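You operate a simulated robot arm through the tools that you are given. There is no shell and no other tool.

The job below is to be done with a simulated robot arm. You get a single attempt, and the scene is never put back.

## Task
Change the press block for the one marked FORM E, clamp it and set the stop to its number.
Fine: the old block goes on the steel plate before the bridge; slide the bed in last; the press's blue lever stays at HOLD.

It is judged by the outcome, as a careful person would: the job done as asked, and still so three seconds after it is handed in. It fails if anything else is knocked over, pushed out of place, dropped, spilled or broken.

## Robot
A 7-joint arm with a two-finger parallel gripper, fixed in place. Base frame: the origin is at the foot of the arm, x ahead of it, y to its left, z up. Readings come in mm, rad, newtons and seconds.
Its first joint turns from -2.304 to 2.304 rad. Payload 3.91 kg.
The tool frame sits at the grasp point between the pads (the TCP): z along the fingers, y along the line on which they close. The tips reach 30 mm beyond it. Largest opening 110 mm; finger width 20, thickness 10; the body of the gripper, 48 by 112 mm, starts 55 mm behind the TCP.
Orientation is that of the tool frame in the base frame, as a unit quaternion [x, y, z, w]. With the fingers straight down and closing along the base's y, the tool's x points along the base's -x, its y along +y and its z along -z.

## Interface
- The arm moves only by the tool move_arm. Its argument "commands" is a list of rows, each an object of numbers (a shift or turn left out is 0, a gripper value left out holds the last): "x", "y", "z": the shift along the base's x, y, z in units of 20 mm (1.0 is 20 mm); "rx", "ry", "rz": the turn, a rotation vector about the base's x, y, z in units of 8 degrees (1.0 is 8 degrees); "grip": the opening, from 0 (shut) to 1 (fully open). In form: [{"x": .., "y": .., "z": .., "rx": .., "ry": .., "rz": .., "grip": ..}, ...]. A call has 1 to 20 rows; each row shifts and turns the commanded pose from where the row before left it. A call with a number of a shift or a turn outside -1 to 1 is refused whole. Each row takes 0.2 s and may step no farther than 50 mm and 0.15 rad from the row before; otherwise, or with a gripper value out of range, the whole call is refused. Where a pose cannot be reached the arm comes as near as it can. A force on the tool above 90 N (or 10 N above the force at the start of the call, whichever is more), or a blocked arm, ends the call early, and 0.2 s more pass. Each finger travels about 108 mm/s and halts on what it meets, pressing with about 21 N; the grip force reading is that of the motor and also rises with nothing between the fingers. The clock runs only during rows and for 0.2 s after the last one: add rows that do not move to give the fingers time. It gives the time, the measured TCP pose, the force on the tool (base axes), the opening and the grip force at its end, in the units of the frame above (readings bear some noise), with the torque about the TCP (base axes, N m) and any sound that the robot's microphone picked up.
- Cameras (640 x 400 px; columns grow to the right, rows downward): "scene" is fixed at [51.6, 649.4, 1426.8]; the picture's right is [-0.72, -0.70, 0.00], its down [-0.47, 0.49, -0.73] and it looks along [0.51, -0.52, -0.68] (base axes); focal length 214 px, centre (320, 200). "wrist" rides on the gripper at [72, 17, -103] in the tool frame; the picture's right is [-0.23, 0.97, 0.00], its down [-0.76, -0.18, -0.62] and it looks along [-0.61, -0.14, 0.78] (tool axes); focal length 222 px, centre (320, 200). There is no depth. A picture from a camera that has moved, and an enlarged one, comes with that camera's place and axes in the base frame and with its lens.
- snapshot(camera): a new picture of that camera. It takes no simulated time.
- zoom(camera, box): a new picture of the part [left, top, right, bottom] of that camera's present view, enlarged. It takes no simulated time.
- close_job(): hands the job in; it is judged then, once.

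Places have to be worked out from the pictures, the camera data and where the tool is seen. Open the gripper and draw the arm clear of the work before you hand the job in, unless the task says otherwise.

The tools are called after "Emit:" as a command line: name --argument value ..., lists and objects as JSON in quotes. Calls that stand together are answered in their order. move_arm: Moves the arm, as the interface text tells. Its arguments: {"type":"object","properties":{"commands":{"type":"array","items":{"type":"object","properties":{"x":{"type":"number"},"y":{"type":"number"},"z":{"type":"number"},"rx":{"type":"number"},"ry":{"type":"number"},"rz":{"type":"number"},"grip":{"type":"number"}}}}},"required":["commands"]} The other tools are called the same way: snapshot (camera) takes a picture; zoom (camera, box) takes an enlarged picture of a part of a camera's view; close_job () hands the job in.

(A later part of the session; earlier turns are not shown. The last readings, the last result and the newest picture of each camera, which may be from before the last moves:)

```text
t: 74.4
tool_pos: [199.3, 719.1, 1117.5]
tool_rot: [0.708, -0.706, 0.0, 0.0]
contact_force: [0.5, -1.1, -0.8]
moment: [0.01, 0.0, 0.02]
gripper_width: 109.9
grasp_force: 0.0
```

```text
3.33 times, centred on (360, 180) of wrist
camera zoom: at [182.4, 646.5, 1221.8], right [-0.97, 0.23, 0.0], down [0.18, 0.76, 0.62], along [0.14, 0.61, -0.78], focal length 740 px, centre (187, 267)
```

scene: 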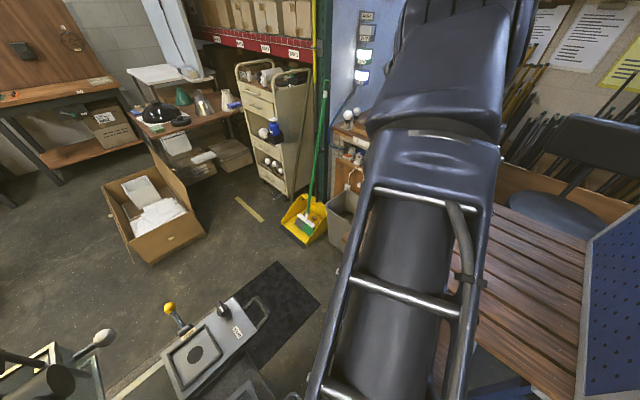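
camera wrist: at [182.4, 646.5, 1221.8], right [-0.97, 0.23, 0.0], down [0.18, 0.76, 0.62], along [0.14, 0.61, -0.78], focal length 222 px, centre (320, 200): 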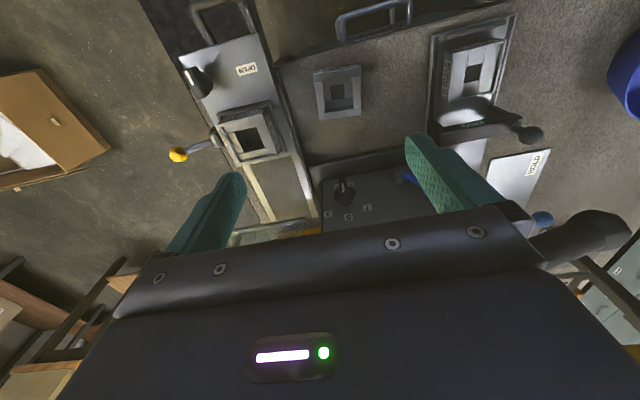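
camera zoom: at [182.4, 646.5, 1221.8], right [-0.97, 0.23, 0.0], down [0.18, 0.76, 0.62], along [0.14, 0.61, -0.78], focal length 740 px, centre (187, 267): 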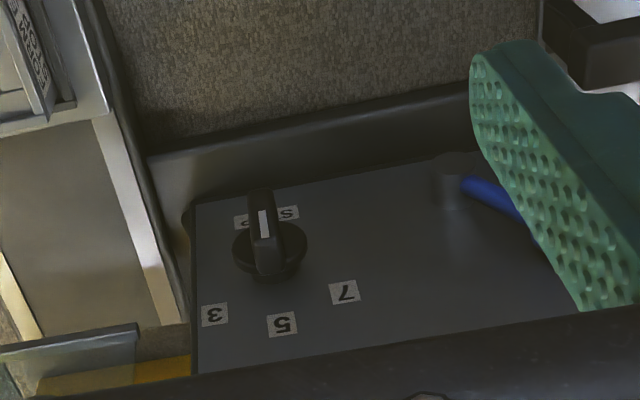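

The bar of the dial has its white mark toward −y (over the STOP title); 3, 5, 7 lie on the far side with 7 toward −x/+y. I'll move closer to verify the pointer and triangulate the dial.

Emit:
move_arm --commands '[{"x": 0.2, "y": 0.7, "z": -0.95}, {"x": 0.2, "y": 0.7, "z": -0.95}, {"y": 0.7, "z": -0.95}, {}]'

Emit:
snapshot --camera "wrist"

Emit:
zoom --camera "wrist" --box '[270, 120, 420, 240]'

```text
t: 75.4
tool_pos: [208.4, 760.3, 1061.5]
tool_rot: [0.707, -0.707, 0.0, -0.001]
contact_force: [0.1, -0.3, -0.1]
moment: [0.02, -0.02, -0.01]
gripper_width: 109.8
grasp_force: 0.0
```

```text
taken
camera wrist: at [190.9, 687.6, 1165.3], right [-0.97, 0.23, 0.0], down [0.18, 0.76, 0.62], along [0.14, 0.61, -0.78], focal length 222 px, centre (320, 200)
```

wrist: 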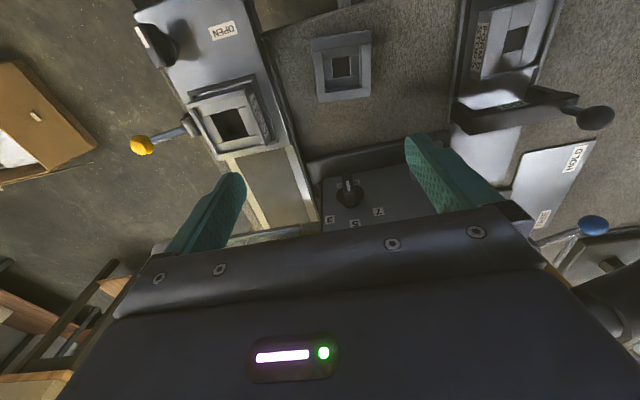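

```text
3.33 times, centred on (345, 180) of wrist
camera zoom: at [190.9, 687.6, 1165.3], right [-0.97, 0.23, 0.0], down [0.18, 0.76, 0.62], along [0.14, 0.61, -0.78], focal length 740 px, centre (237, 267)
```

zoom: 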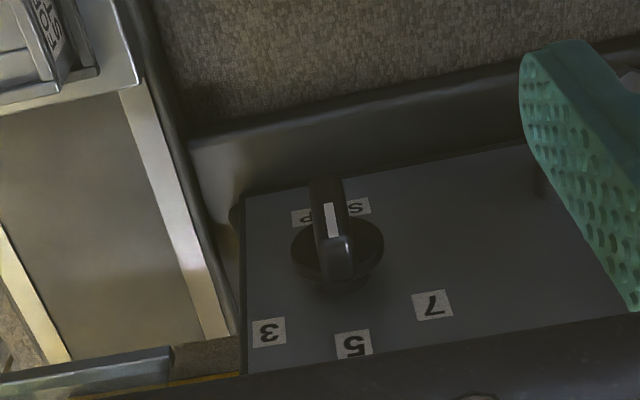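

Pointer mark is toward −y (STOP title), numbers 3/5/7 on the far side, 7 at about 45° from +y toward −x. For the panel's height and tilt I'll take a low-angle view: back off and tilt the tool 35°.

Emit:
move_arm --commands '[{"x": -0.1, "y": -0.6, "rx": 0.875}, {"x": -0.1, "y": -0.6, "rx": 0.875}, {"x": -0.1, "y": -0.6, "rx": 0.875}, {"x": -0.1, "y": -0.6, "rx": 0.875}, {"x": -0.1, "y": -0.6, "rx": 0.875}, {}]'

Emit:
snapshot --camera "wrist"

Emit:
zoom --camera "wrist" --box '[260, 90, 420, 230]'

```text
t: 76.8
tool_pos: [198.6, 699.4, 1060.1]
tool_rot: [0.675, -0.674, -0.212, -0.212]
contact_force: [0.0, -0.1, -0.2]
moment: [0.0, 0.0, 0.02]
gripper_width: 110.0
grasp_force: 0.0
```

```text
taken
camera wrist: at [180.8, 580.8, 1104.2], right [-0.97, 0.18, 0.13], down [0.18, 0.27, 0.95], along [0.14, 0.95, -0.29], focal length 222 px, centre (320, 200)
```

wrist: 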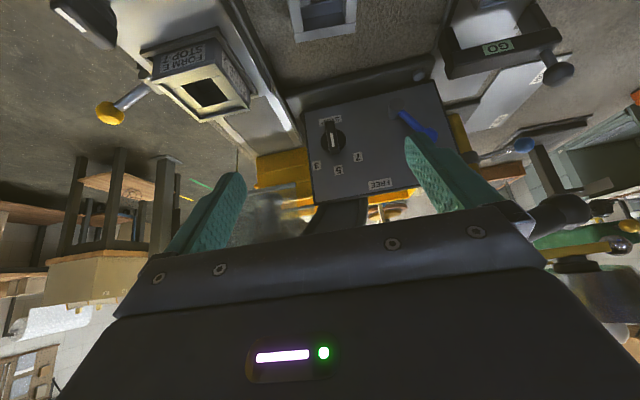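

```text
2.86 times, centred on (340, 160) of wrist
camera zoom: at [180.8, 580.8, 1104.2], right [-0.97, 0.18, 0.13], down [0.18, 0.27, 0.95], along [0.14, 0.95, -0.29], focal length 635 px, centre (263, 314)
```

zoom: 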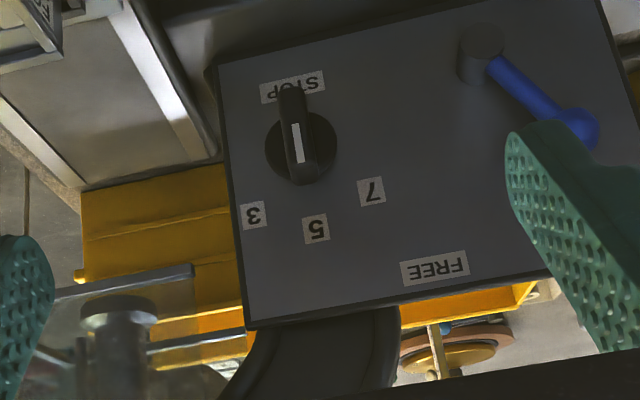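

This low view shows the panel is actually a near-vertical face at y≈886 with the dial axis horizontal at about (192.5, y, 930); triangulating, the white mark sits ~10 mm above the axis, i.e. the dial points up at 5, with 7 about 50° toward −x. I'll approach with a 50° tilt, stopping 80 mm short to check alignment.

Emit:
move_arm --commands '[{"rx": 0.9375, "grip": 0.4}, {"rx": 0.9375}, {"x": -0.062, "y": 0.78, "z": -0.646}, {"x": -0.062, "y": 0.78, "z": -0.646}, {"x": -0.062, "y": 0.78, "z": -0.646}, {"x": -0.062, "y": 0.78, "z": -0.646}, {"x": -0.062, "y": 0.78, "z": -0.646}, {}]'

Emit:
snapshot --camera "wrist"

Emit:
zoom --camera "wrist" --box '[240, 70, 420, 230]'

```text
t: 78.6
tool_pos: [193.1, 777.0, 997.1]
tool_rot: [0.641, -0.641, -0.298, -0.3]
contact_force: [-0.3, -0.2, -1.3]
moment: [0.01, -0.01, 0.04]
gripper_width: 44.1
grasp_force: 0.0
```

```text
taken
camera wrist: at [174.6, 652.1, 1008.9], right [-0.97, 0.14, 0.17], down [0.18, 0.01, 0.98], along [0.14, 0.99, -0.04], focal length 222 px, centre (320, 200)
```

wrist: 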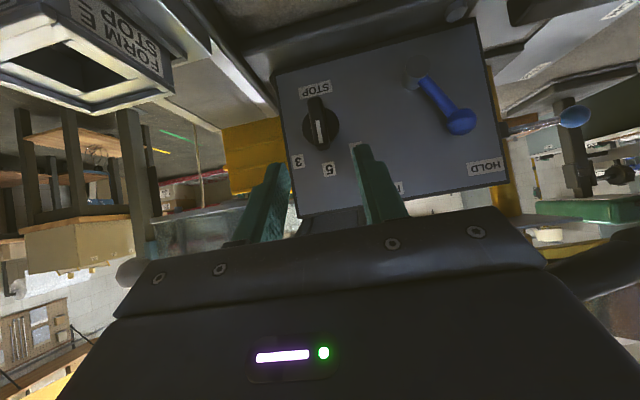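

```text
2.50 times, centred on (330, 150) of wrist
camera zoom: at [174.6, 652.1, 1008.9], right [-0.97, 0.14, 0.17], down [0.18, 0.01, 0.98], along [0.14, 0.99, -0.04], focal length 555 px, centre (295, 325)
```

zoom: 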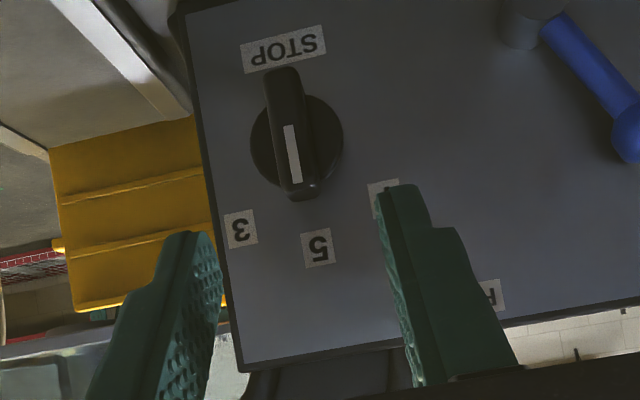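

Face-on view confirms: the mark points at 5; axis ≈ (192, ·, 929.5); 7 lies about 51–52° from 5 toward −x. I'll advance along the tool axis to straddle the bar.

Emit:
move_arm --commands '[{"x": -0.02, "y": 0.75, "z": -0.5975}, {"x": -0.02, "y": 0.75, "z": -0.5975}, {"y": 0.75, "z": -0.5975}, {}]'

Emit:
zoom --camera "wrist" --box '[240, 70, 420, 230]'

```text
t: 79.6
tool_pos: [189.1, 823.0, 960.1]
tool_rot: [0.642, -0.64, -0.299, -0.299]
contact_force: [-0.5, -0.2, 0.6]
moment: [0.01, 0.0, 0.02]
gripper_width: 43.9
grasp_force: 0.1
```

```text
2.50 times, centred on (330, 150) of wrist
camera zoom: at [171.9, 697.6, 972.5], right [-0.97, 0.14, 0.17], down [0.18, 0.01, 0.98], along [0.14, 0.99, -0.04], focal length 555 px, centre (295, 325)
```

zoom: 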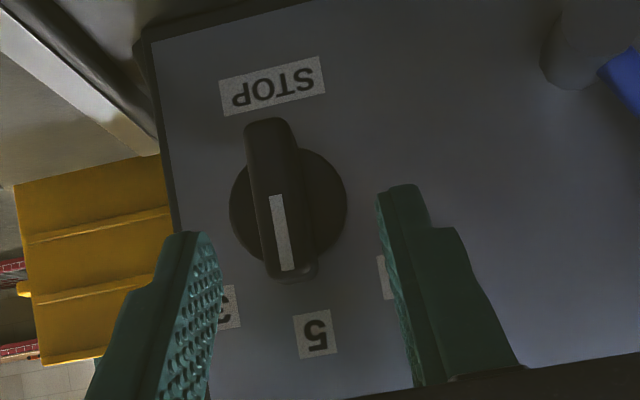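

The knob sits at x≈192.2, so I need +3 mm in x; then the last 14 mm forward and close.

Emit:
move_arm --commands '[{"x": 0.15}, {"y": 0.35, "z": -0.27}, {"y": 0.35, "z": -0.27}, {}]'

Emit:
zoom --camera "wrist" --box '[240, 70, 420, 230]'

```text
t: 80.6
tool_pos: [192.1, 838.4, 949.4]
tool_rot: [-0.641, 0.641, 0.298, 0.3]
contact_force: [-0.1, 0.2, -0.4]
moment: [0.0, -0.01, 0.01]
gripper_width: 44.0
grasp_force: 0.2
```

```text
2.50 times, centred on (330, 150) of wrist
camera zoom: at [175.5, 711.9, 961.3], right [-0.97, 0.15, 0.17], down [0.18, 0.01, 0.98], along [0.14, 0.99, -0.04], focal length 555 px, centre (295, 325)
```

zoom: 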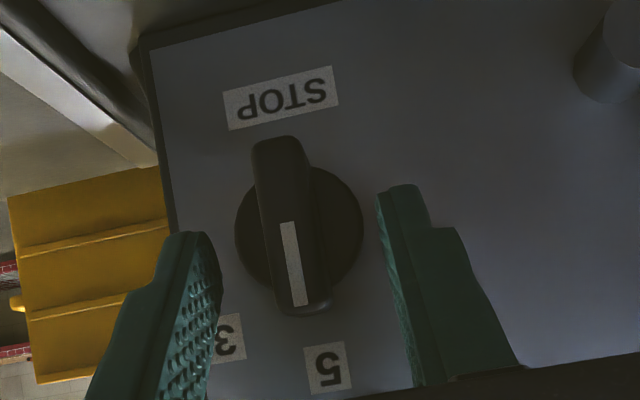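

The bar is centred between the fingers. Closing on it.

Emit:
move_arm --commands '[{"grip": 0.2}, {"grip": 0.0}, {}, {}]'

Emit:
zoom --camera "wrist" --box '[240, 70, 420, 230]'

```text
t: 81.6
tool_pos: [193.6, 838.0, 949.0]
tool_rot: [0.641, -0.64, -0.299, -0.299]
contact_force: [1.1, 1.1, 0.1]
moment: [0.01, 0.0, -0.14]
gripper_width: 14.0
grasp_force: 44.4
```

```text
2.50 times, centred on (330, 150) of wrist
camera zoom: at [175.6, 711.8, 961.2], right [-0.97, 0.15, 0.17], down [0.18, 0.01, 0.98], along [0.14, 0.99, -0.04], focal length 555 px, centre (295, 325)
```

zoom: 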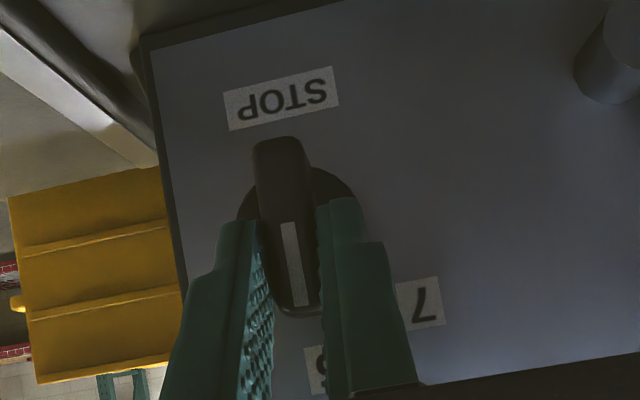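

Gripped the dial bar (14.0 mm) without side load. I'll turn it about the dial axis (a −y rotation, toward 7), moving the TCP along the matching arc, in stages.

Emit:
move_arm --commands '[{"ry": -0.6375, "x": -0.0867, "z": -0.004}, {"ry": -0.6375, "x": -0.086, "z": -0.0115}, {"ry": -0.6375, "x": -0.085, "z": -0.019}, {"ry": -0.6375, "x": -0.0825, "z": -0.0265}]'

Emit:
zoom --camera "wrist" --box '[240, 70, 420, 230]'

```text
t: 82.6
tool_pos: [184.4, 837.8, 949.0]
tool_rot: [0.685, -0.576, -0.18, -0.408]
contact_force: [-7.1, 3.8, -1.4]
moment: [0.46, 0.14, 0.01]
gripper_width: 13.9
grasp_force: 45.1
```

```text
2.50 times, centred on (330, 150) of wrist
camera zoom: at [165.4, 711.8, 953.7], right [-0.97, 0.14, -0.18], down [-0.18, 0.01, 0.98], along [0.14, 0.99, 0.01], focal length 555 px, centre (295, 325)
```

zoom: 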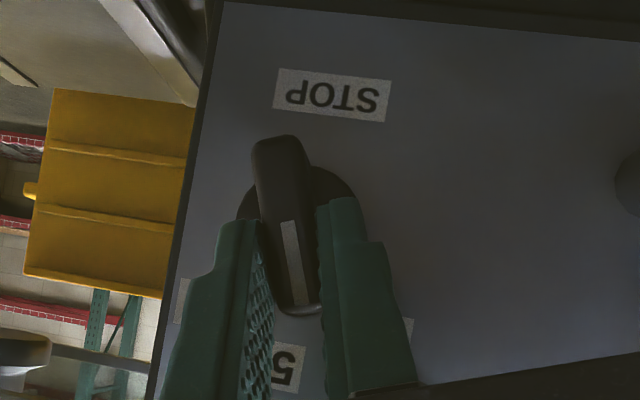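

The dial follows (20° turned, low forces). Continuing to 51°.

Emit:
move_arm --commands '[{"ry": -0.6375, "x": -0.0795, "z": -0.034}, {"ry": -0.6375, "x": -0.077, "z": -0.041}, {"ry": -0.6375, "x": -0.0725, "z": -0.047}]'

Emit:
move_arm --commands '[{"ry": -0.6375, "x": -0.068, "z": -0.054}, {"ry": -0.6375, "x": -0.063, "z": -0.0595}, {"ry": -0.6375, "x": -0.0575, "z": -0.065}, {}]'

Emit:
zoom --camera "wrist" --box '[240, 70, 420, 230]'

```text
t: 83.4
tool_pos: [180.0, 837.8, 946.6]
tool_rot: [0.702, -0.517, -0.089, -0.481]
contact_force: [-17.1, 11.8, -5.5]
moment: [0.55, 0.35, 0.38]
gripper_width: 13.8
grasp_force: 45.1
```

```text
t: 84.4
tool_pos: [176.1, 837.0, 942.1]
tool_rot: [0.708, -0.449, 0.005, -0.545]
contact_force: [-35.9, 10.4, -11.0]
moment: [0.08, 0.7, 0.28]
gripper_width: 13.6
grasp_force: 45.1
```

```text
2.50 times, centred on (330, 150) of wrist
camera zoom: at [156.6, 711.6, 936.7], right [-0.75, 0.14, -0.65], down [-0.65, 0.01, 0.76], along [0.12, 0.99, 0.08], focal length 555 px, centre (295, 325)
```

zoom: 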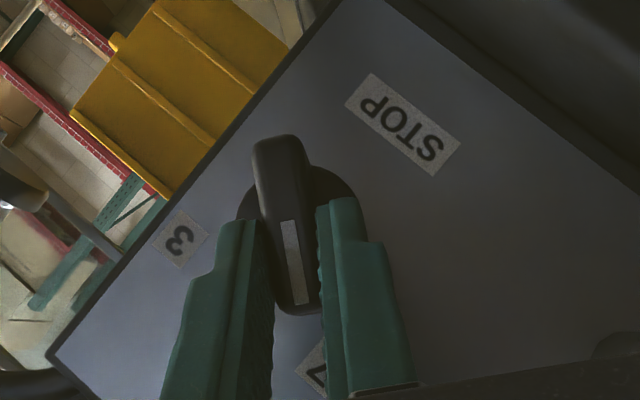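

The bar now points at 7 (about 51° turned). I'll relieve the side load with a 1.6 mm shift, release, and back off along the tool axis.

Emit:
move_arm --commands '[{"x": -0.08}, {}]'

Emit:
move_arm --commands '[{"grip": 0.3}, {}, {}]'

Emit:
zoom --camera "wrist" --box '[240, 70, 420, 230]'

```text
t: 85.0
tool_pos: [177.2, 838.5, 941.7]
tool_rot: [0.708, -0.45, 0.007, -0.544]
contact_force: [-27.9, 12.3, -20.4]
moment: [0.2, 0.74, 0.27]
gripper_width: 14.0
grasp_force: 45.3
```

```text
t: 85.8
tool_pos: [177.9, 836.8, 943.5]
tool_rot: [0.708, -0.449, 0.007, -0.545]
contact_force: [0.4, 0.4, 0.0]
moment: [-0.02, 0.01, 0.01]
gripper_width: 33.0
grasp_force: 0.0
```

```text
2.50 times, centred on (330, 150) of wrist
camera zoom: at [157.5, 711.3, 938.1], right [-0.75, 0.15, -0.65], down [-0.65, 0.01, 0.76], along [0.12, 0.99, 0.09], focal length 555 px, centre (295, 325)
```

zoom: 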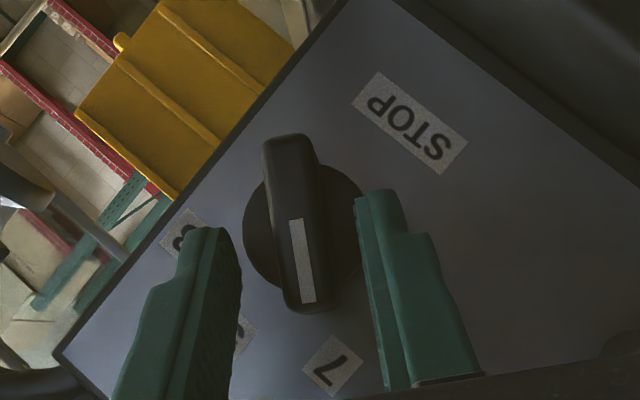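

Released; the dial appears within a few degrees of 7. I'll back off along the tool axis and check the angle in a clean view.

Emit:
move_arm --commands '[{"x": -0.5, "y": -0.766, "z": 0.406}, {"x": -0.5, "y": -0.766, "z": 0.406}, {"x": -0.5, "y": -0.766, "z": 0.406, "grip": 0.8}, {}, {}]'

Emit:
zoom --camera "wrist" --box '[240, 50, 420, 210]'

Emit:
snapshot --camera "wrist"

```text
t: 87.0
tool_pos: [145.8, 790.3, 968.3]
tool_rot: [0.708, -0.449, 0.007, -0.545]
contact_force: [-0.4, -0.2, 0.4]
moment: [0.01, 0.0, -0.05]
gripper_width: 88.1
grasp_force: 0.0
```

```text
2.50 times, centred on (330, 130) of wrist
camera zoom: at [127.0, 664.5, 962.4], right [-0.75, 0.14, -0.65], down [-0.65, 0.01, 0.76], along [0.12, 0.99, 0.09], focal length 555 px, centre (295, 375)
```

zoom: 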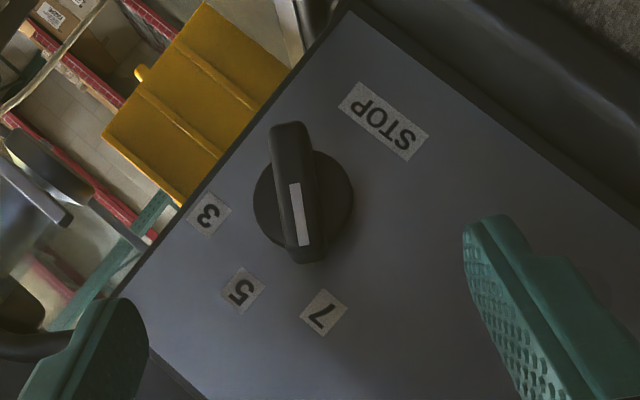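

```text
taken
camera wrist: at [127.0, 664.5, 962.4], right [-0.75, 0.14, -0.65], down [-0.65, 0.01, 0.76], along [0.12, 0.99, 0.09], focal length 222 px, centre (320, 200)
```

wrist: 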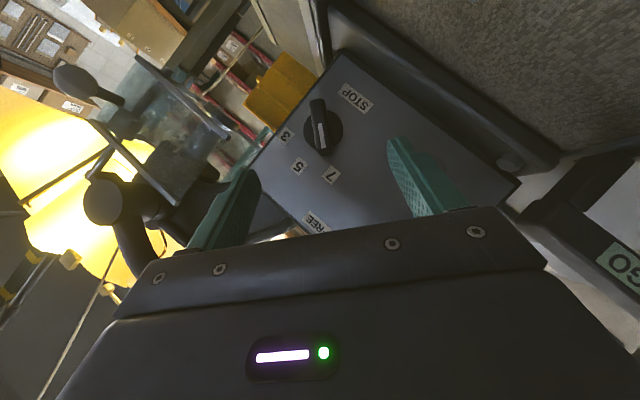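

World geometry gives the bar at ≈49–50° and the "7" label at ≈50°, so the dial is set to 7. Now I'll back away, undo the tool rotation, and go look at the bed, its handle and the yellow BED lever.

Emit:
move_arm --commands '[{"ry": 0.91, "y": -0.7, "z": 0.6}, {"ry": 0.91, "y": -0.7, "z": 0.6}, {"ry": 0.91, "y": -0.7, "z": 0.6}, {"ry": 0.91, "y": -0.7, "z": 0.6}, {"ry": 0.91, "y": -0.7, "z": 0.6}, {"ry": 0.91, "y": -0.7, "z": 0.6}, {"ry": 0.915, "y": -0.7, "z": 0.6}, {"rx": -0.9, "x": 0.8}, {"rx": -0.9, "x": 0.8}, {"rx": -0.9, "x": 0.8}, {"rx": -0.9, "x": 0.8}, {"rx": -0.9, "x": 0.8}, {"rx": -0.9, "x": 0.8}, {"rx": -0.85, "x": 0.8}, {}]'

Emit:
snapshot --camera "wrist"

Emit:
snapshot --camera "scene"

```text
t: 90.2
tool_pos: [259.1, 692.6, 1052.3]
tool_rot: [0.708, -0.706, 0.001, 0.001]
contact_force: [0.1, -0.8, 0.5]
moment: [-0.01, 0.01, 0.02]
gripper_width: 87.9
grasp_force: 0.1
```

```text
taken
camera wrist: at [241.9, 620.4, 1156.2], right [-0.97, 0.23, 0.0], down [0.18, 0.76, 0.62], along [0.14, 0.61, -0.78], focal length 222 px, centre (320, 200)
```

wrist: 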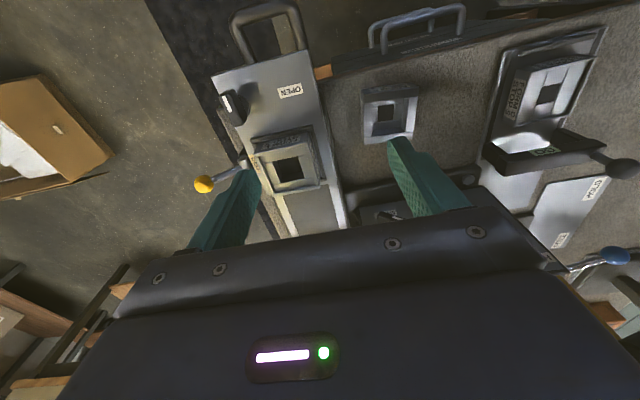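

```text
taken
```

scene: 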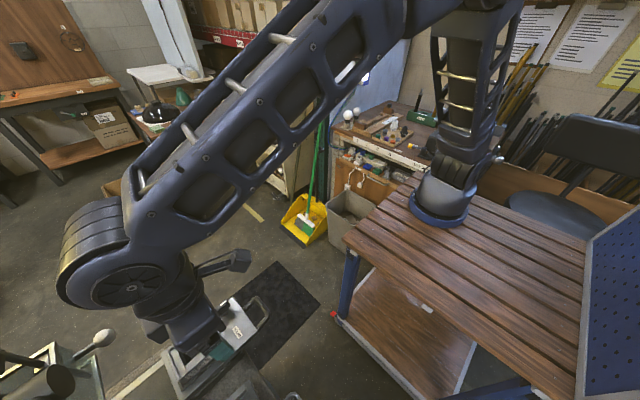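

Emit:
zoom --camera "wrist" --box '[180, 90, 360, 240]'

Emit:
zoom --camera "wrist" --box '[190, 0, 340, 120]'

```text
2.67 times, centred on (270, 165) of wrist
camera zoom: at [241.9, 620.4, 1156.2], right [-0.97, 0.23, 0.0], down [0.18, 0.76, 0.62], along [0.14, 0.61, -0.78], focal length 592 px, centre (453, 293)
```

zoom: 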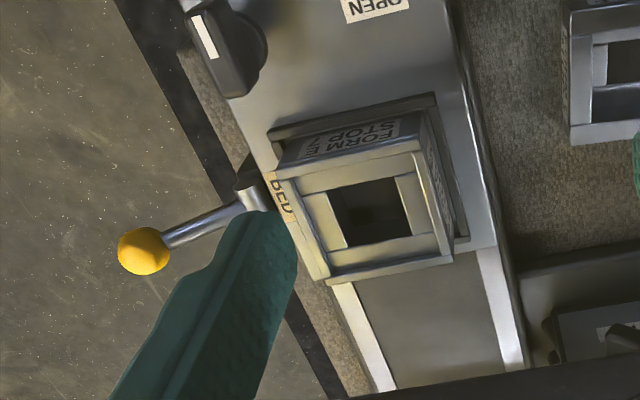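

```text
3.33 times, centred on (265, 60) of wrist
camera zoom: at [241.9, 620.4, 1156.2], right [-0.97, 0.23, 0.0], down [0.18, 0.76, 0.62], along [0.14, 0.61, -0.78], focal length 740 px, centre (503, 667)
```

zoom: 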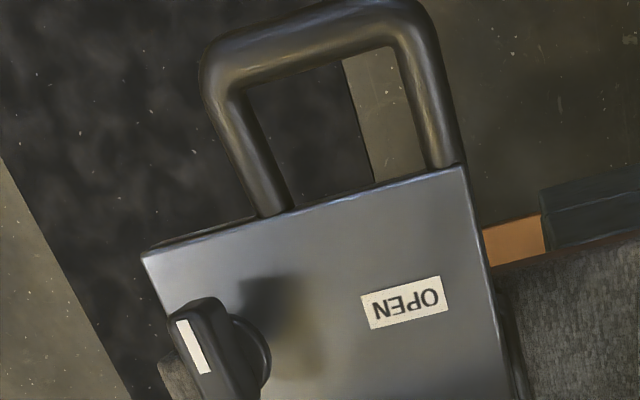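

Everything else looks in order. Before sliding the bed I'll take a close look at the yellow BED lever's hinge to see whether it's a latch.

Emit:
move_arm --commands '[{"x": 0.894, "y": -0.25, "z": -0.3, "grip": 1.0}, {"x": 0.894, "y": -0.25, "z": -0.3}, {"x": 0.894, "y": -0.25, "z": -0.3}, {"x": 0.894, "y": -0.25, "z": -0.3}, {"x": 0.894, "y": -0.25, "z": -0.3}, {"x": 0.894, "y": -0.25, "z": -0.3}, {"x": 0.894, "y": -0.25, "z": -0.3}, {"x": 0.894, "z": -0.3}, {"x": 0.6, "rx": 0.9}, {"rx": 0.9}, {}]'

Emit:
snapshot --camera "wrist"

Emit:
zoom --camera "wrist" --box '[240, 60, 440, 220]'

```text
t: 92.6
tool_pos: [415.2, 657.8, 1002.9]
tool_rot: [0.702, -0.701, -0.089, -0.089]
contact_force: [-0.3, -0.2, -0.4]
moment: [-0.01, -0.02, -0.01]
gripper_width: 110.0
grasp_force: 0.1
```

```text
taken
camera wrist: at [396.9, 562.4, 1085.9], right [-0.97, 0.22, 0.06], down [0.18, 0.58, 0.79], along [0.14, 0.78, -0.61], focal length 222 px, centre (320, 200)
```

wrist: 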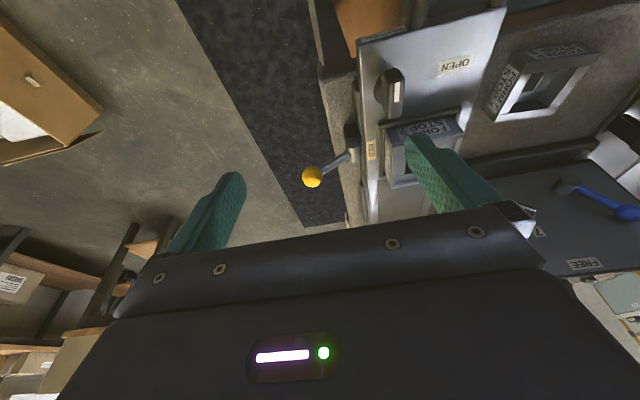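

```text
2.50 times, centred on (340, 140) of wrist
camera zoom: at [396.9, 562.4, 1085.9], right [-0.97, 0.22, 0.06], down [0.18, 0.58, 0.79], along [0.14, 0.78, -0.61], focal length 555 px, centre (270, 350)
```

zoom: 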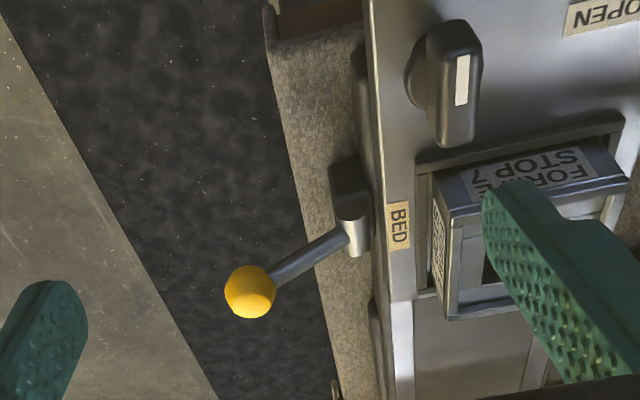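

The BED lever is mounted on the fixed frame beside the bed, so it may be a bed latch. I'll test by gripping the bed's handle bar (≈ x 292, y 600, z 880) and pushing gently; first I move above the handle with fingers closing along y.

Emit:
move_arm --commands '[{"rx": -0.9}, {"rx": -0.9}, {"x": -0.5125, "y": -0.242, "rz": -0.9375}, {"x": -0.5125, "y": -0.242, "rz": -0.9375}, {"x": -0.5125, "y": -0.242, "rz": -0.9375}, {"x": -0.5125, "y": -0.242, "rz": -0.9375}, {"x": -0.5125, "y": -0.242, "rz": -0.9375}, {"x": -0.5125, "y": -0.242, "rz": -0.9375}, {"x": -0.5125, "y": -0.242, "rz": -0.9375}, {"x": -0.5125, "y": -0.242, "rz": -0.9375}, {"x": -0.5125, "y": -0.242, "rz": -0.9375}, {"x": -0.5125, "y": -0.242, "rz": -0.9375}, {"x": -0.5125, "y": -0.242, "rz": -0.9375}, {"x": -0.5125, "y": -0.242, "rz": -0.9375}, {"z": -0.9, "grip": 0.35}, {"z": -0.9}, {}]'

Emit:
snapshot --camera "wrist"

Emit:
zoom --camera "wrist" --box '[220, 70, 420, 230]'

Emit:
zoom --camera "scene" --box '[150, 260, 310, 400]'

```text
t: 96.2
tool_pos: [293.9, 599.1, 967.6]
tool_rot: [-0.001, 1.0, 0.001, -0.001]
contact_force: [-0.6, -1.2, -0.7]
moment: [0.01, 0.01, -0.04]
gripper_width: 38.7
grasp_force: 0.1
```

```text
taken
camera wrist: at [219.5, 616.7, 1070.8], right [0.23, 0.97, 0.0], down [0.76, -0.18, 0.62], along [0.61, -0.14, -0.78], focal length 222 px, centre (320, 200)
```

wrist: 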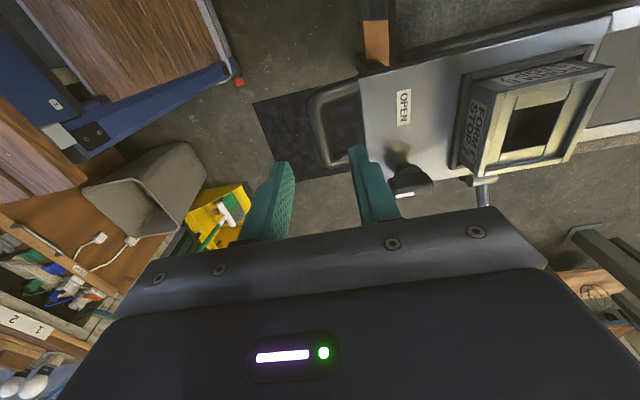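

```text
2.50 times, centred on (320, 150) of wrist
camera zoom: at [219.5, 616.7, 1070.8], right [0.23, 0.97, 0.0], down [0.76, -0.18, 0.62], along [0.61, -0.14, -0.78], focal length 555 px, centre (320, 325)
```

zoom: 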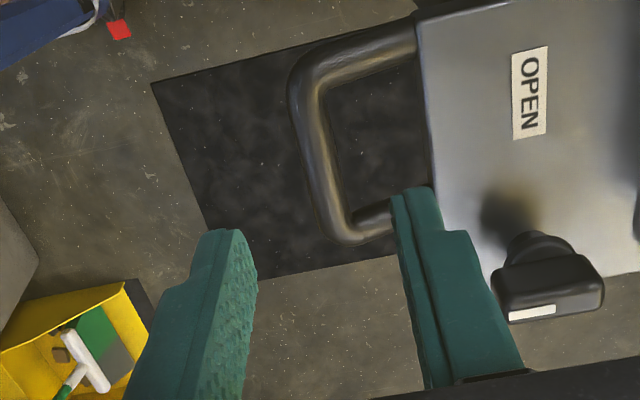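

```text
2.86 times, centred on (230, 330) of scene
camera zoom: at [51.6, 649.4, 1426.8], right [-0.72, -0.7, 0.0], down [-0.47, 0.49, -0.73], along [0.51, -0.52, -0.68], focal length 613 px, centre (577, -171)
```

zoom: 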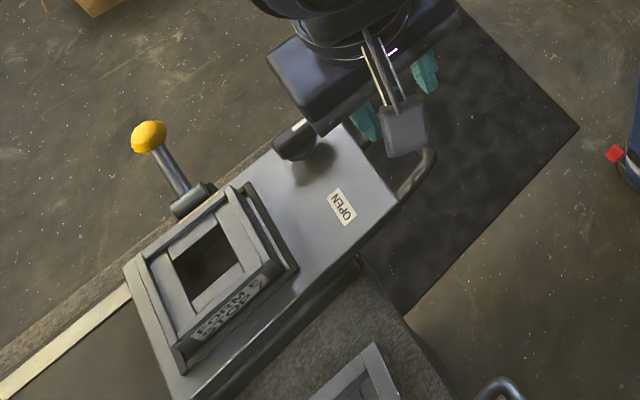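

The handle bar is centred between the fingers. Descending around it and gripping.

Emit:
move_arm --commands '[{"z": -0.9}, {"z": -0.9}, {"z": -0.9}, {"z": -0.9}, {"z": -0.3}, {}, {"grip": 0.0}, {}, {}]'

Emit:
zoom --camera "wrist" --box '[220, 70, 420, 230]'

```text
t: 98.2
tool_pos: [291.8, 599.9, 889.6]
tool_rot: [0.0, 1.0, 0.0, 0.0]
contact_force: [-0.1, 0.9, -3.2]
moment: [0.0, 0.04, -0.94]
gripper_width: 12.8
grasp_force: 45.3
```

```text
2.50 times, centred on (320, 150) of wrist
camera zoom: at [218.3, 617.1, 993.0], right [0.23, 0.97, 0.0], down [0.76, -0.18, 0.62], along [0.61, -0.14, -0.78], focal length 555 px, centre (320, 325)
```

zoom: 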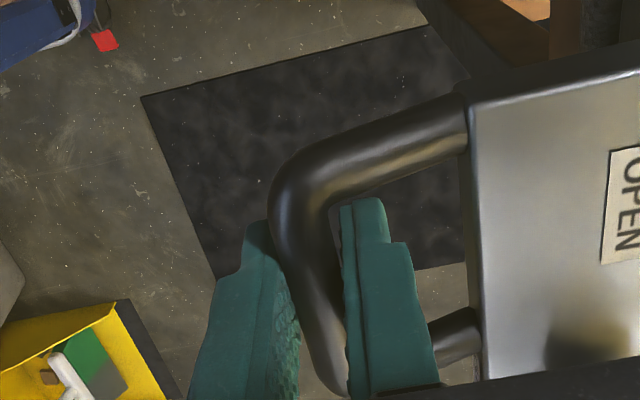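

The handle is gripped (12.8 mm). Gentle test push toward +y.

Emit:
move_arm --commands '[{"y": 0.1}, {"y": 0.1}, {"y": 0.1}, {}]'

```text
t: 99.2
tool_pos: [291.9, 605.5, 888.0]
tool_rot: [-0.001, 1.0, 0.0, 0.0]
contact_force: [-0.2, -4.3, -9.2]
moment: [-0.03, -0.12, -0.88]
gripper_width: 13.0
grasp_force: 45.2
```

The bed moves freely with about 4 N. Continuing in stages and watching the force.

Emit:
move_arm --commands '[{"y": 0.3}, {"y": 0.3}, {"y": 0.3}, {"y": 0.3}, {}]'

Emit:
snapshot --camera "wrist"

Emit:
snapshot --camera "scene"

```text
t: 100.4
tool_pos: [291.5, 629.3, 888.0]
tool_rot: [-0.001, 1.0, 0.0, 0.0]
contact_force: [-1.7, -1.9, -15.4]
moment: [0.02, 0.17, -0.91]
gripper_width: 12.7
grasp_force: 44.6
```

```text
taken
camera wrist: at [218.4, 647.1, 993.0], right [0.23, 0.97, 0.0], down [0.76, -0.18, 0.62], along [0.61, -0.14, -0.78], focal length 222 px, centre (320, 200)
```

wrist: 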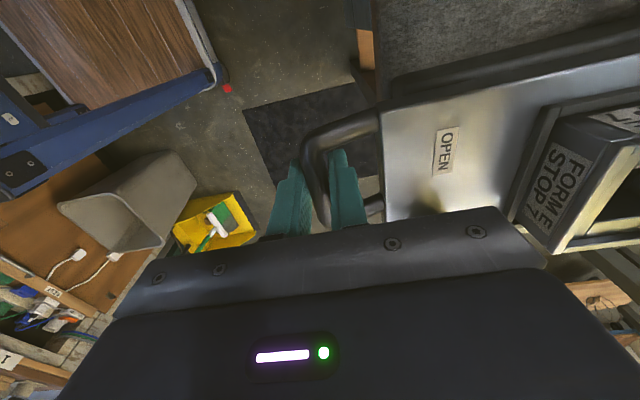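

```text
taken
```

scene: 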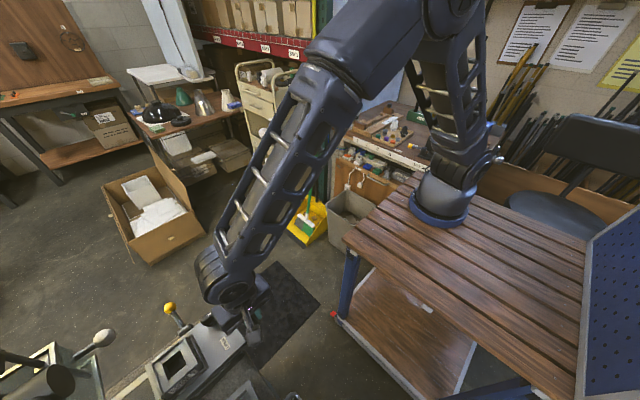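

The bed with block E slides in smoothly. Guard bottom is about z 995 and the ram near y 917, so I expect ~160 mm of travel. Continuing in stages.

Emit:
move_arm --commands '[{"y": 0.4, "z": -0.03}, {"y": 0.4}, {"y": 0.4}, {"y": 0.4}, {"y": 0.4}, {"y": 0.4}, {}]'

Emit:
move_arm --commands '[{"y": 0.4}, {"y": 0.4}, {"y": 0.4}, {"y": 0.4}, {}]'

Emit:
snapshot --camera "wrist"

Emit:
snapshot --camera "scene"

```text
t: 101.8
tool_pos: [291.2, 669.0, 889.3]
tool_rot: [0.001, 1.0, -0.009, -0.002]
contact_force: [-7.1, -33.2, 34.4]
moment: [-0.92, 0.54, -1.03]
gripper_width: 12.8
grasp_force: 45.6
stopped in row 7: the force on the tool passed its limit at 108 N (the readings are from after the stop); the commanded pose is now the measured one
```

```text
t: 102.2
tool_pos: [291.7, 669.6, 888.5]
tool_rot: [0.002, 1.0, -0.014, -0.002]
contact_force: [-6.9, -36.9, 32.8]
moment: [-1.0, 0.56, -1.04]
gripper_width: 12.8
grasp_force: 44.9
stopped in row 1: the force on the tool passed its limit at 105 N (the readings are from after the stop); the commanded pose is now the measured one
```

```text
taken
camera wrist: at [218.9, 689.4, 992.7], right [0.23, 0.97, -0.03], down [0.76, -0.16, 0.62], along [0.6, -0.17, -0.78], focal length 222 px, centre (320, 200)
```

wrist: 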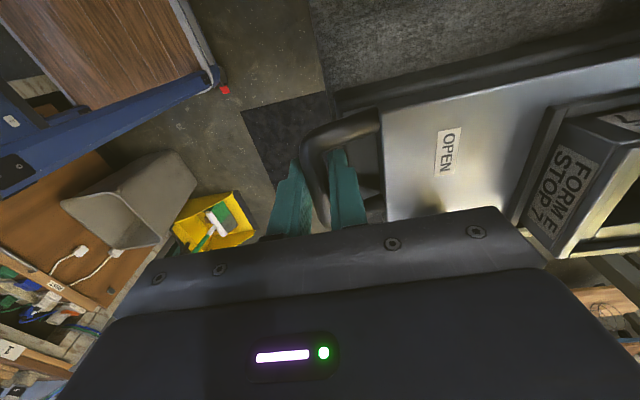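

```text
taken
```

scene: 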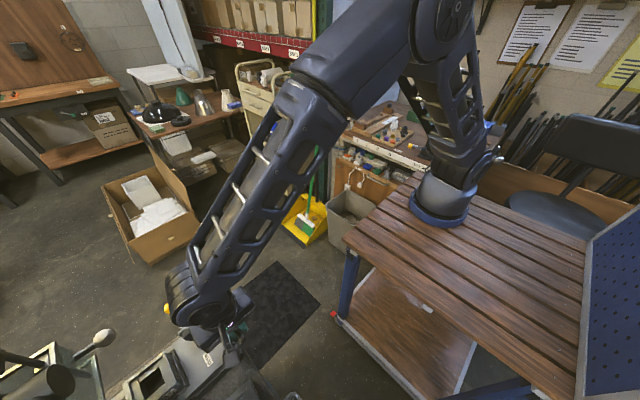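

The bed stopped at 70 mm of travel. I'll relieve the force, release the handle, back up and look at what it met (end stop, latch, or obstruction).

Emit:
move_arm --commands '[{"y": -0.05}, {"grip": 0.35}, {}, {"z": 0.8}, {"z": 0.9}, {"z": 0.9}, {"z": 0.9}, {}]'

Emit:
snapshot --camera "wrist"

Emit:
zoom --camera "scene" --box '[60, 280, 250, 400]'

```text
t: 104.0
tool_pos: [293.4, 670.2, 957.6]
tool_rot: [0.001, 1.0, -0.013, -0.003]
contact_force: [0.9, 0.3, 0.4]
moment: [0.0, 0.0, 0.06]
gripper_width: 38.6
grasp_force: 0.2
```

```text
taken
camera wrist: at [220.2, 690.3, 1061.1], right [0.23, 0.97, -0.03], down [0.76, -0.16, 0.62], along [0.6, -0.16, -0.78], focal length 222 px, centre (320, 200)
```

wrist: 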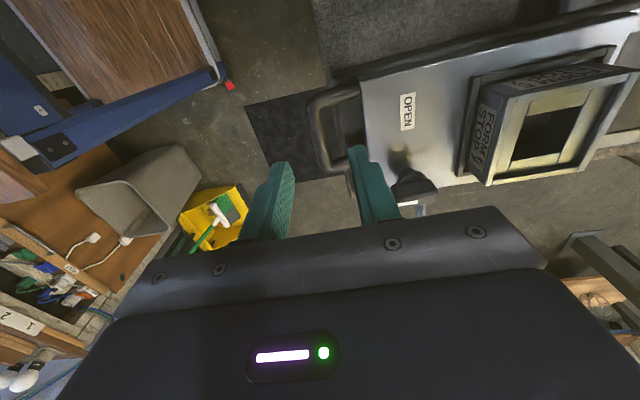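

```text
3.33 times, centred on (155, 340) of scene
camera zoom: at [51.6, 649.4, 1426.8], right [-0.72, -0.7, 0.0], down [-0.47, 0.49, -0.73], along [0.51, -0.52, -0.68], focal length 715 px, centre (870, -267)
```

zoom: 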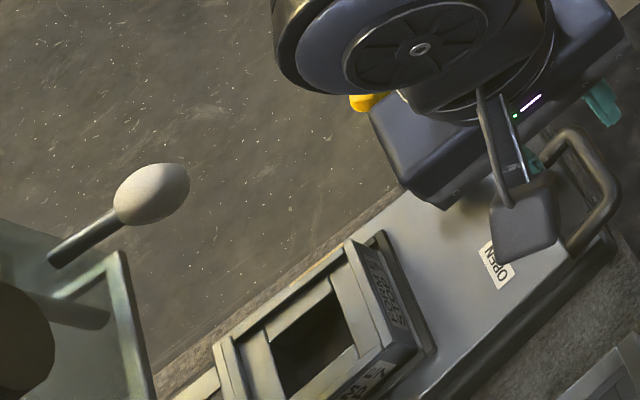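

The bed is 70 mm in, E still well in its nest. I'll straighten the small tilt the push caused and look at the BED lever and the bed's edge from the front-right.

Emit:
move_arm --commands '[{"z": 1, "rx": 0.186, "ry": -0.043, "grip": 1.0}, {"z": 1}, {"x": 0.51, "y": 0.083, "rz": 0.9375}, {"x": 0.51, "y": 0.083, "rz": 0.9375}, {"x": 0.51, "y": 0.083, "rz": 0.9375}, {"x": 0.51, "y": 0.083, "rz": 0.9375}, {"x": 0.51, "y": 0.083, "rz": 0.9375}, {"x": 0.51, "y": 0.083, "rz": 0.9375}, {"x": 0.51, "y": 0.083, "rz": 0.9375}, {"x": 0.51, "y": 0.083, "rz": 0.9375}, {"x": 0.51, "y": 0.083, "rz": 0.9375}, {"x": 0.51, "y": 0.083, "rz": 0.9375}, {"x": 0.51, "y": 0.083, "rz": 0.9375}, {"x": 0.51, "y": 0.083, "rz": 0.9375}, {}]'

Emit:
snapshot --camera "wrist"

Emit:
zoom --camera "wrist" --box '[240, 60, 440, 220]'

Emit:
zoom --camera "scene" --box '[60, 280, 250, 400]'

```text
t: 107.2
tool_pos: [416.1, 689.8, 997.3]
tool_rot: [0.707, -0.707, -0.001, 0.0]
contact_force: [-0.4, 0.6, 0.3]
moment: [0.0, 0.0, 0.02]
gripper_width: 110.0
grasp_force: 0.1
```

```text
taken
camera wrist: at [397.3, 618.8, 1101.0], right [-0.97, 0.23, 0.0], down [0.18, 0.76, 0.62], along [0.14, 0.61, -0.78], focal length 222 px, centre (320, 200)
```

wrist: 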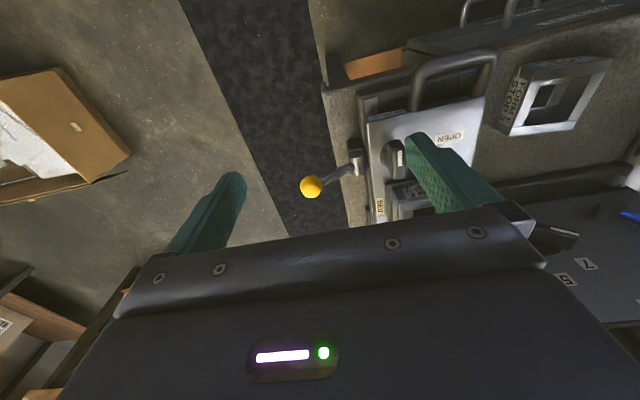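

```text
2.50 times, centred on (340, 140) of wrist
camera zoom: at [397.3, 618.8, 1101.0], right [-0.97, 0.23, 0.0], down [0.18, 0.76, 0.62], along [0.14, 0.61, -0.78], focal length 555 px, centre (270, 350)
```

zoom: 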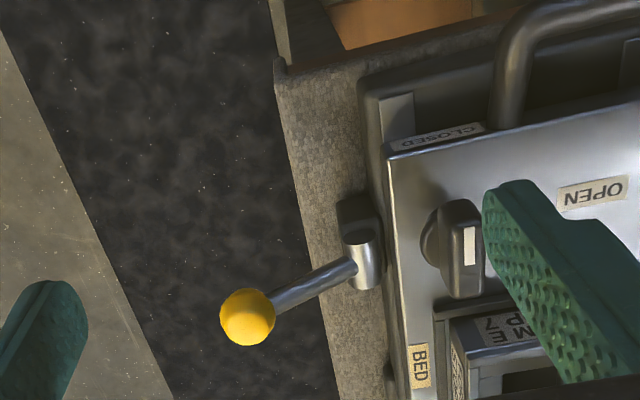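

```text
3.33 times, centred on (155, 340) of scene
camera zoom: at [51.6, 649.4, 1426.8], right [-0.72, -0.7, 0.0], down [-0.47, 0.49, -0.73], along [0.51, -0.52, -0.68], focal length 715 px, centre (870, -267)
```

zoom: 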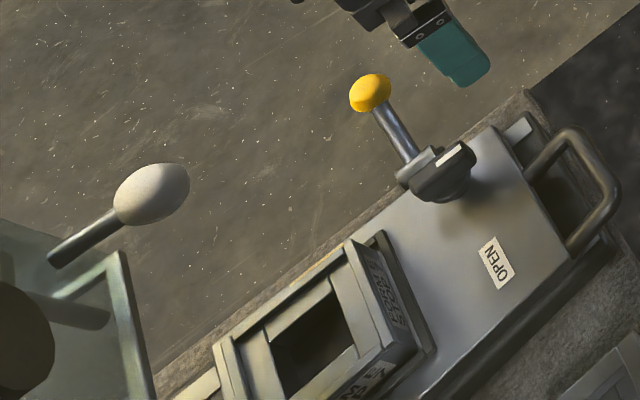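

The bed label moved along with the bed, so the lever is on the frame; nothing obvious touches the lever. I'll take a low, horizontal look along the bed toward the ram and guard to see what stopped it.

Emit:
move_arm --commands '[{"rx": 0.893, "x": -0.54, "z": 0.1}, {"rx": 0.893, "x": -0.54, "z": 0.1}, {"rx": 0.893, "x": -0.54, "z": 0.1}, {"rx": 0.893, "x": -0.54, "z": 0.1}, {"rx": 0.893, "x": -0.54, "z": 0.1}, {"rx": 0.893, "x": -0.54, "z": 0.1}, {"rx": 0.893, "x": -0.54, "z": 0.1}, {}]'

Emit:
snapshot --camera "wrist"

Emit:
zoom --camera "wrist" --box '[230, 80, 430, 230]'

```text
t: 109.0
tool_pos: [339.6, 689.6, 1011.4]
tool_rot: [-0.639, 0.641, 0.3, 0.3]
contact_force: [0.1, -0.5, -0.2]
moment: [-0.01, 0.0, 0.02]
gripper_width: 110.2
grasp_force: 0.1
```

```text
taken
camera wrist: at [322.1, 564.5, 1022.4], right [-0.97, 0.15, 0.18], down [0.18, 0.01, 0.98], along [0.14, 0.99, -0.03], focal length 222 px, centre (320, 200)
```

wrist: 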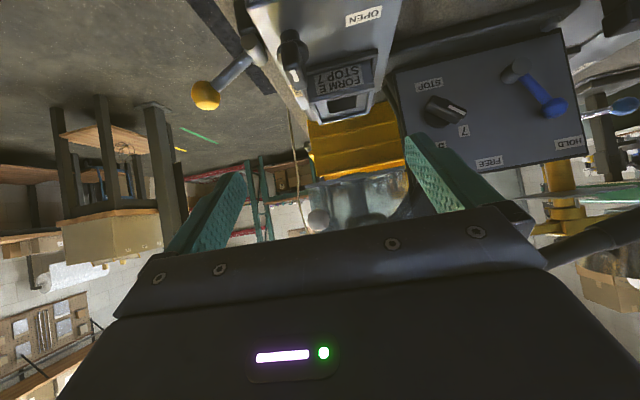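

```text
2.67 times, centred on (330, 155) of wrist
camera zoom: at [322.1, 564.5, 1022.4], right [-0.97, 0.15, 0.18], down [0.18, 0.01, 0.98], along [0.14, 0.99, -0.03], focal length 592 px, centre (293, 320)
```

zoom: 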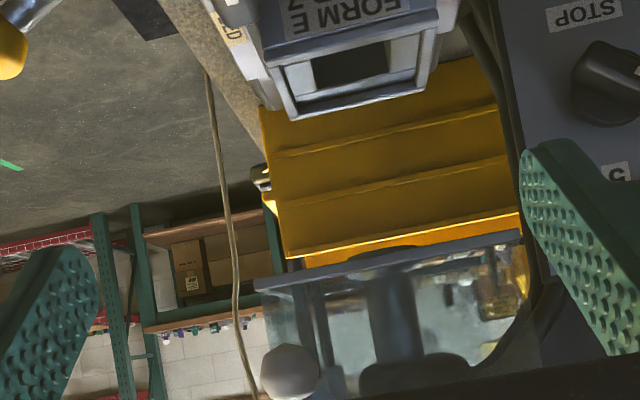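

The view shows a clear path: ram at y≈921 and yellow press base at y≈990, so full travel should be ~165 mm. What blocked me was my own low fingertips (z≈858) meeting the channel's front lip at y≈685. I'll restraighten the tool, close the fingers, and find the handle bar's top height by a light touch.

Emit:
move_arm --commands '[{"rx": -0.893, "x": -0.33, "y": -0.14, "grip": 0.0}, {"rx": -0.893, "x": -0.33, "y": -0.14}, {"rx": -0.893, "x": -0.33, "y": -0.14}, {"rx": -0.893, "x": -0.33, "y": -0.14}, {"rx": -0.893, "x": -0.33, "y": -0.14}, {"rx": -0.893, "x": -0.33, "y": -0.14}, {"rx": -0.893, "x": -0.33, "y": -0.14}, {"z": -0.9}, {"z": -0.9}, {"z": -0.9}, {}]'

Emit:
snapshot --camera "wrist"

Emit:
zoom --camera "wrist" --box '[220, 60, 420, 220]'

```text
t: 111.4
tool_pos: [292.2, 670.6, 956.6]
tool_rot: [-0.706, 0.708, 0.0, 0.001]
contact_force: [0.8, 0.2, 0.1]
moment: [0.0, -0.01, 0.02]
gripper_width: 0.0
grasp_force: 21.1
```

```text
taken
camera wrist: at [275.1, 598.5, 1060.6], right [-0.97, 0.23, 0.0], down [0.18, 0.76, 0.63], along [0.14, 0.61, -0.78], focal length 222 px, centre (320, 200)
```

wrist: 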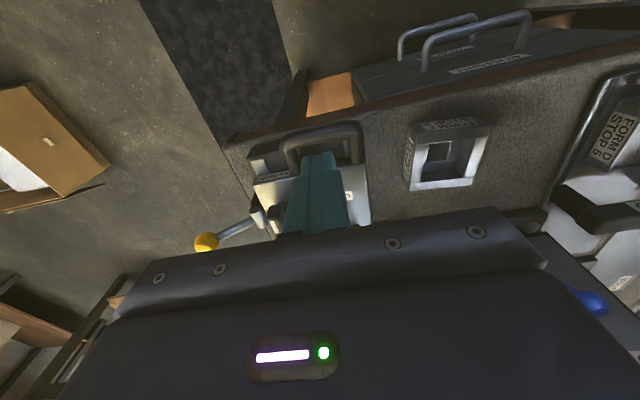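

```text
2.50 times, centred on (320, 140) of wrist
camera zoom: at [275.1, 598.5, 1060.6], right [-0.97, 0.23, 0.0], down [0.18, 0.76, 0.63], along [0.14, 0.61, -0.78], focal length 555 px, centre (320, 350)
```

zoom: 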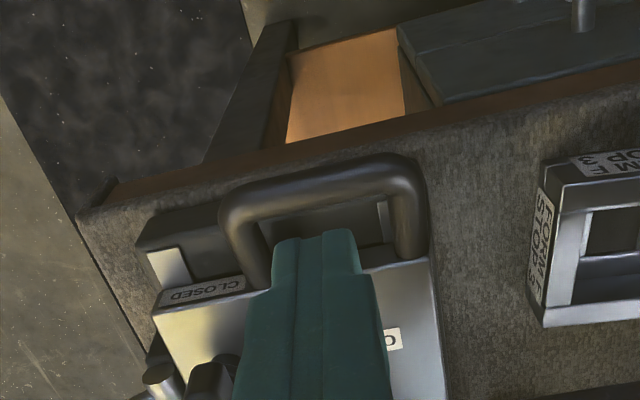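

The handle bar is directly below at (293, 670). Lowering in small steps to touch its top.

Emit:
move_arm --commands '[{"z": -0.8}, {"z": -0.8}, {}, {"z": -0.1}, {}]'

Emit:
move_arm --commands '[{"z": -0.1}, {}]'

Emit:
move_arm --commands '[{"z": -0.1}, {}]'

```text
t: 112.6
tool_pos: [292.6, 672.1, 923.0]
tool_rot: [-0.707, 0.708, 0.001, 0.001]
contact_force: [0.2, 0.3, 0.5]
moment: [0.03, 0.03, 0.05]
gripper_width: 0.1
grasp_force: 21.0
```

```text
t: 113.2
tool_pos: [293.0, 671.1, 922.3]
tool_rot: [-0.706, 0.708, 0.002, 0.002]
contact_force: [-0.1, -1.2, 16.3]
moment: [-0.07, -0.11, 0.05]
gripper_width: 0.0
grasp_force: 20.7
```

```text
t: 113.8
tool_pos: [293.7, 671.2, 922.6]
tool_rot: [-0.707, 0.707, 0.002, 0.003]
contact_force: [0.5, 2.6, 53.6]
moment: [-0.11, -0.15, -0.02]
gripper_width: 0.1
grasp_force: 21.0
```

The bar top is at z≈892 (tip), so its centre is ≈886. I'll rise, go behind the bar (−y side), lower tips to z≈880 (as low as the bar itself) and push +y.

Emit:
move_arm --commands '[{"z": 0.5}, {"z": 0.4}, {"y": -0.7}, {"y": -0.7}, {}, {"z": -0.6}, {"z": -0.6}, {}]'

Emit:
zoom --camera "wrist" --box '[220, 60, 420, 220]'

```text
t: 115.6
tool_pos: [294.0, 644.3, 914.0]
tool_rot: [-0.707, 0.707, 0.001, 0.001]
contact_force: [-0.5, -0.2, 0.6]
moment: [-0.01, 0.0, 0.04]
gripper_width: 0.0
grasp_force: 20.5
```

```text
2.50 times, centred on (320, 140) of wrist
camera zoom: at [276.3, 570.7, 1016.8], right [-0.97, 0.23, 0.0], down [0.18, 0.76, 0.62], along [0.14, 0.61, -0.78], focal length 555 px, centre (320, 350)
```

zoom: 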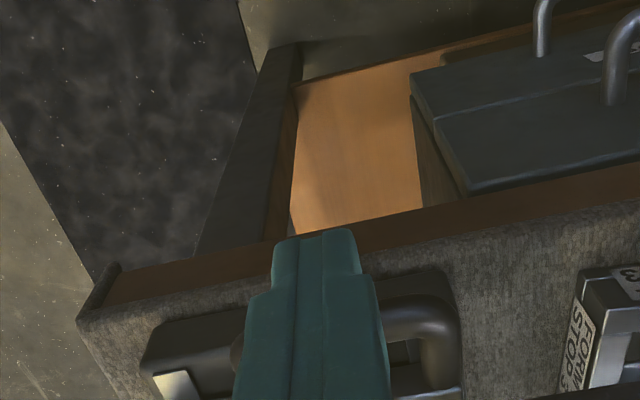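

Emit:
move_arm --commands '[{"z": -0.2}, {"y": 0.3}, {"y": 0.3}, {"y": 0.3}, {"y": 0.3}, {}]'

Emit:
zoom --camera "wrist" --box '[220, 60, 420, 220]'

```text
t: 117.0
tool_pos: [293.9, 668.2, 908.5]
tool_rot: [-0.706, 0.708, 0.0, 0.001]
contact_force: [0.0, 0.3, -0.4]
moment: [0.01, 0.01, 0.04]
gripper_width: 0.0
grasp_force: 21.0
```

```text
2.50 times, centred on (320, 140) of wrist
camera zoom: at [275.5, 595.2, 1012.2], right [-0.97, 0.23, 0.0], down [0.18, 0.76, 0.63], along [0.14, 0.61, -0.78], focal length 555 px, centre (320, 350)
```

zoom: 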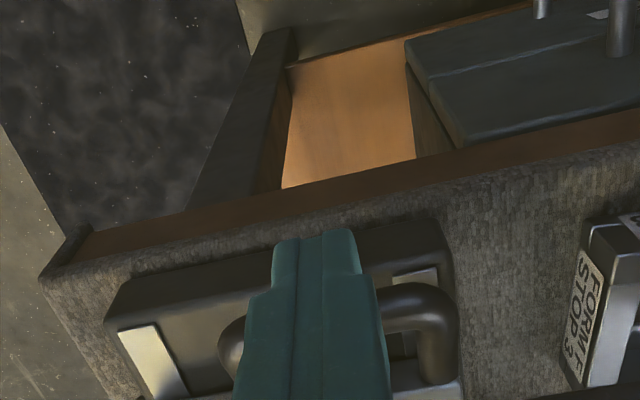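

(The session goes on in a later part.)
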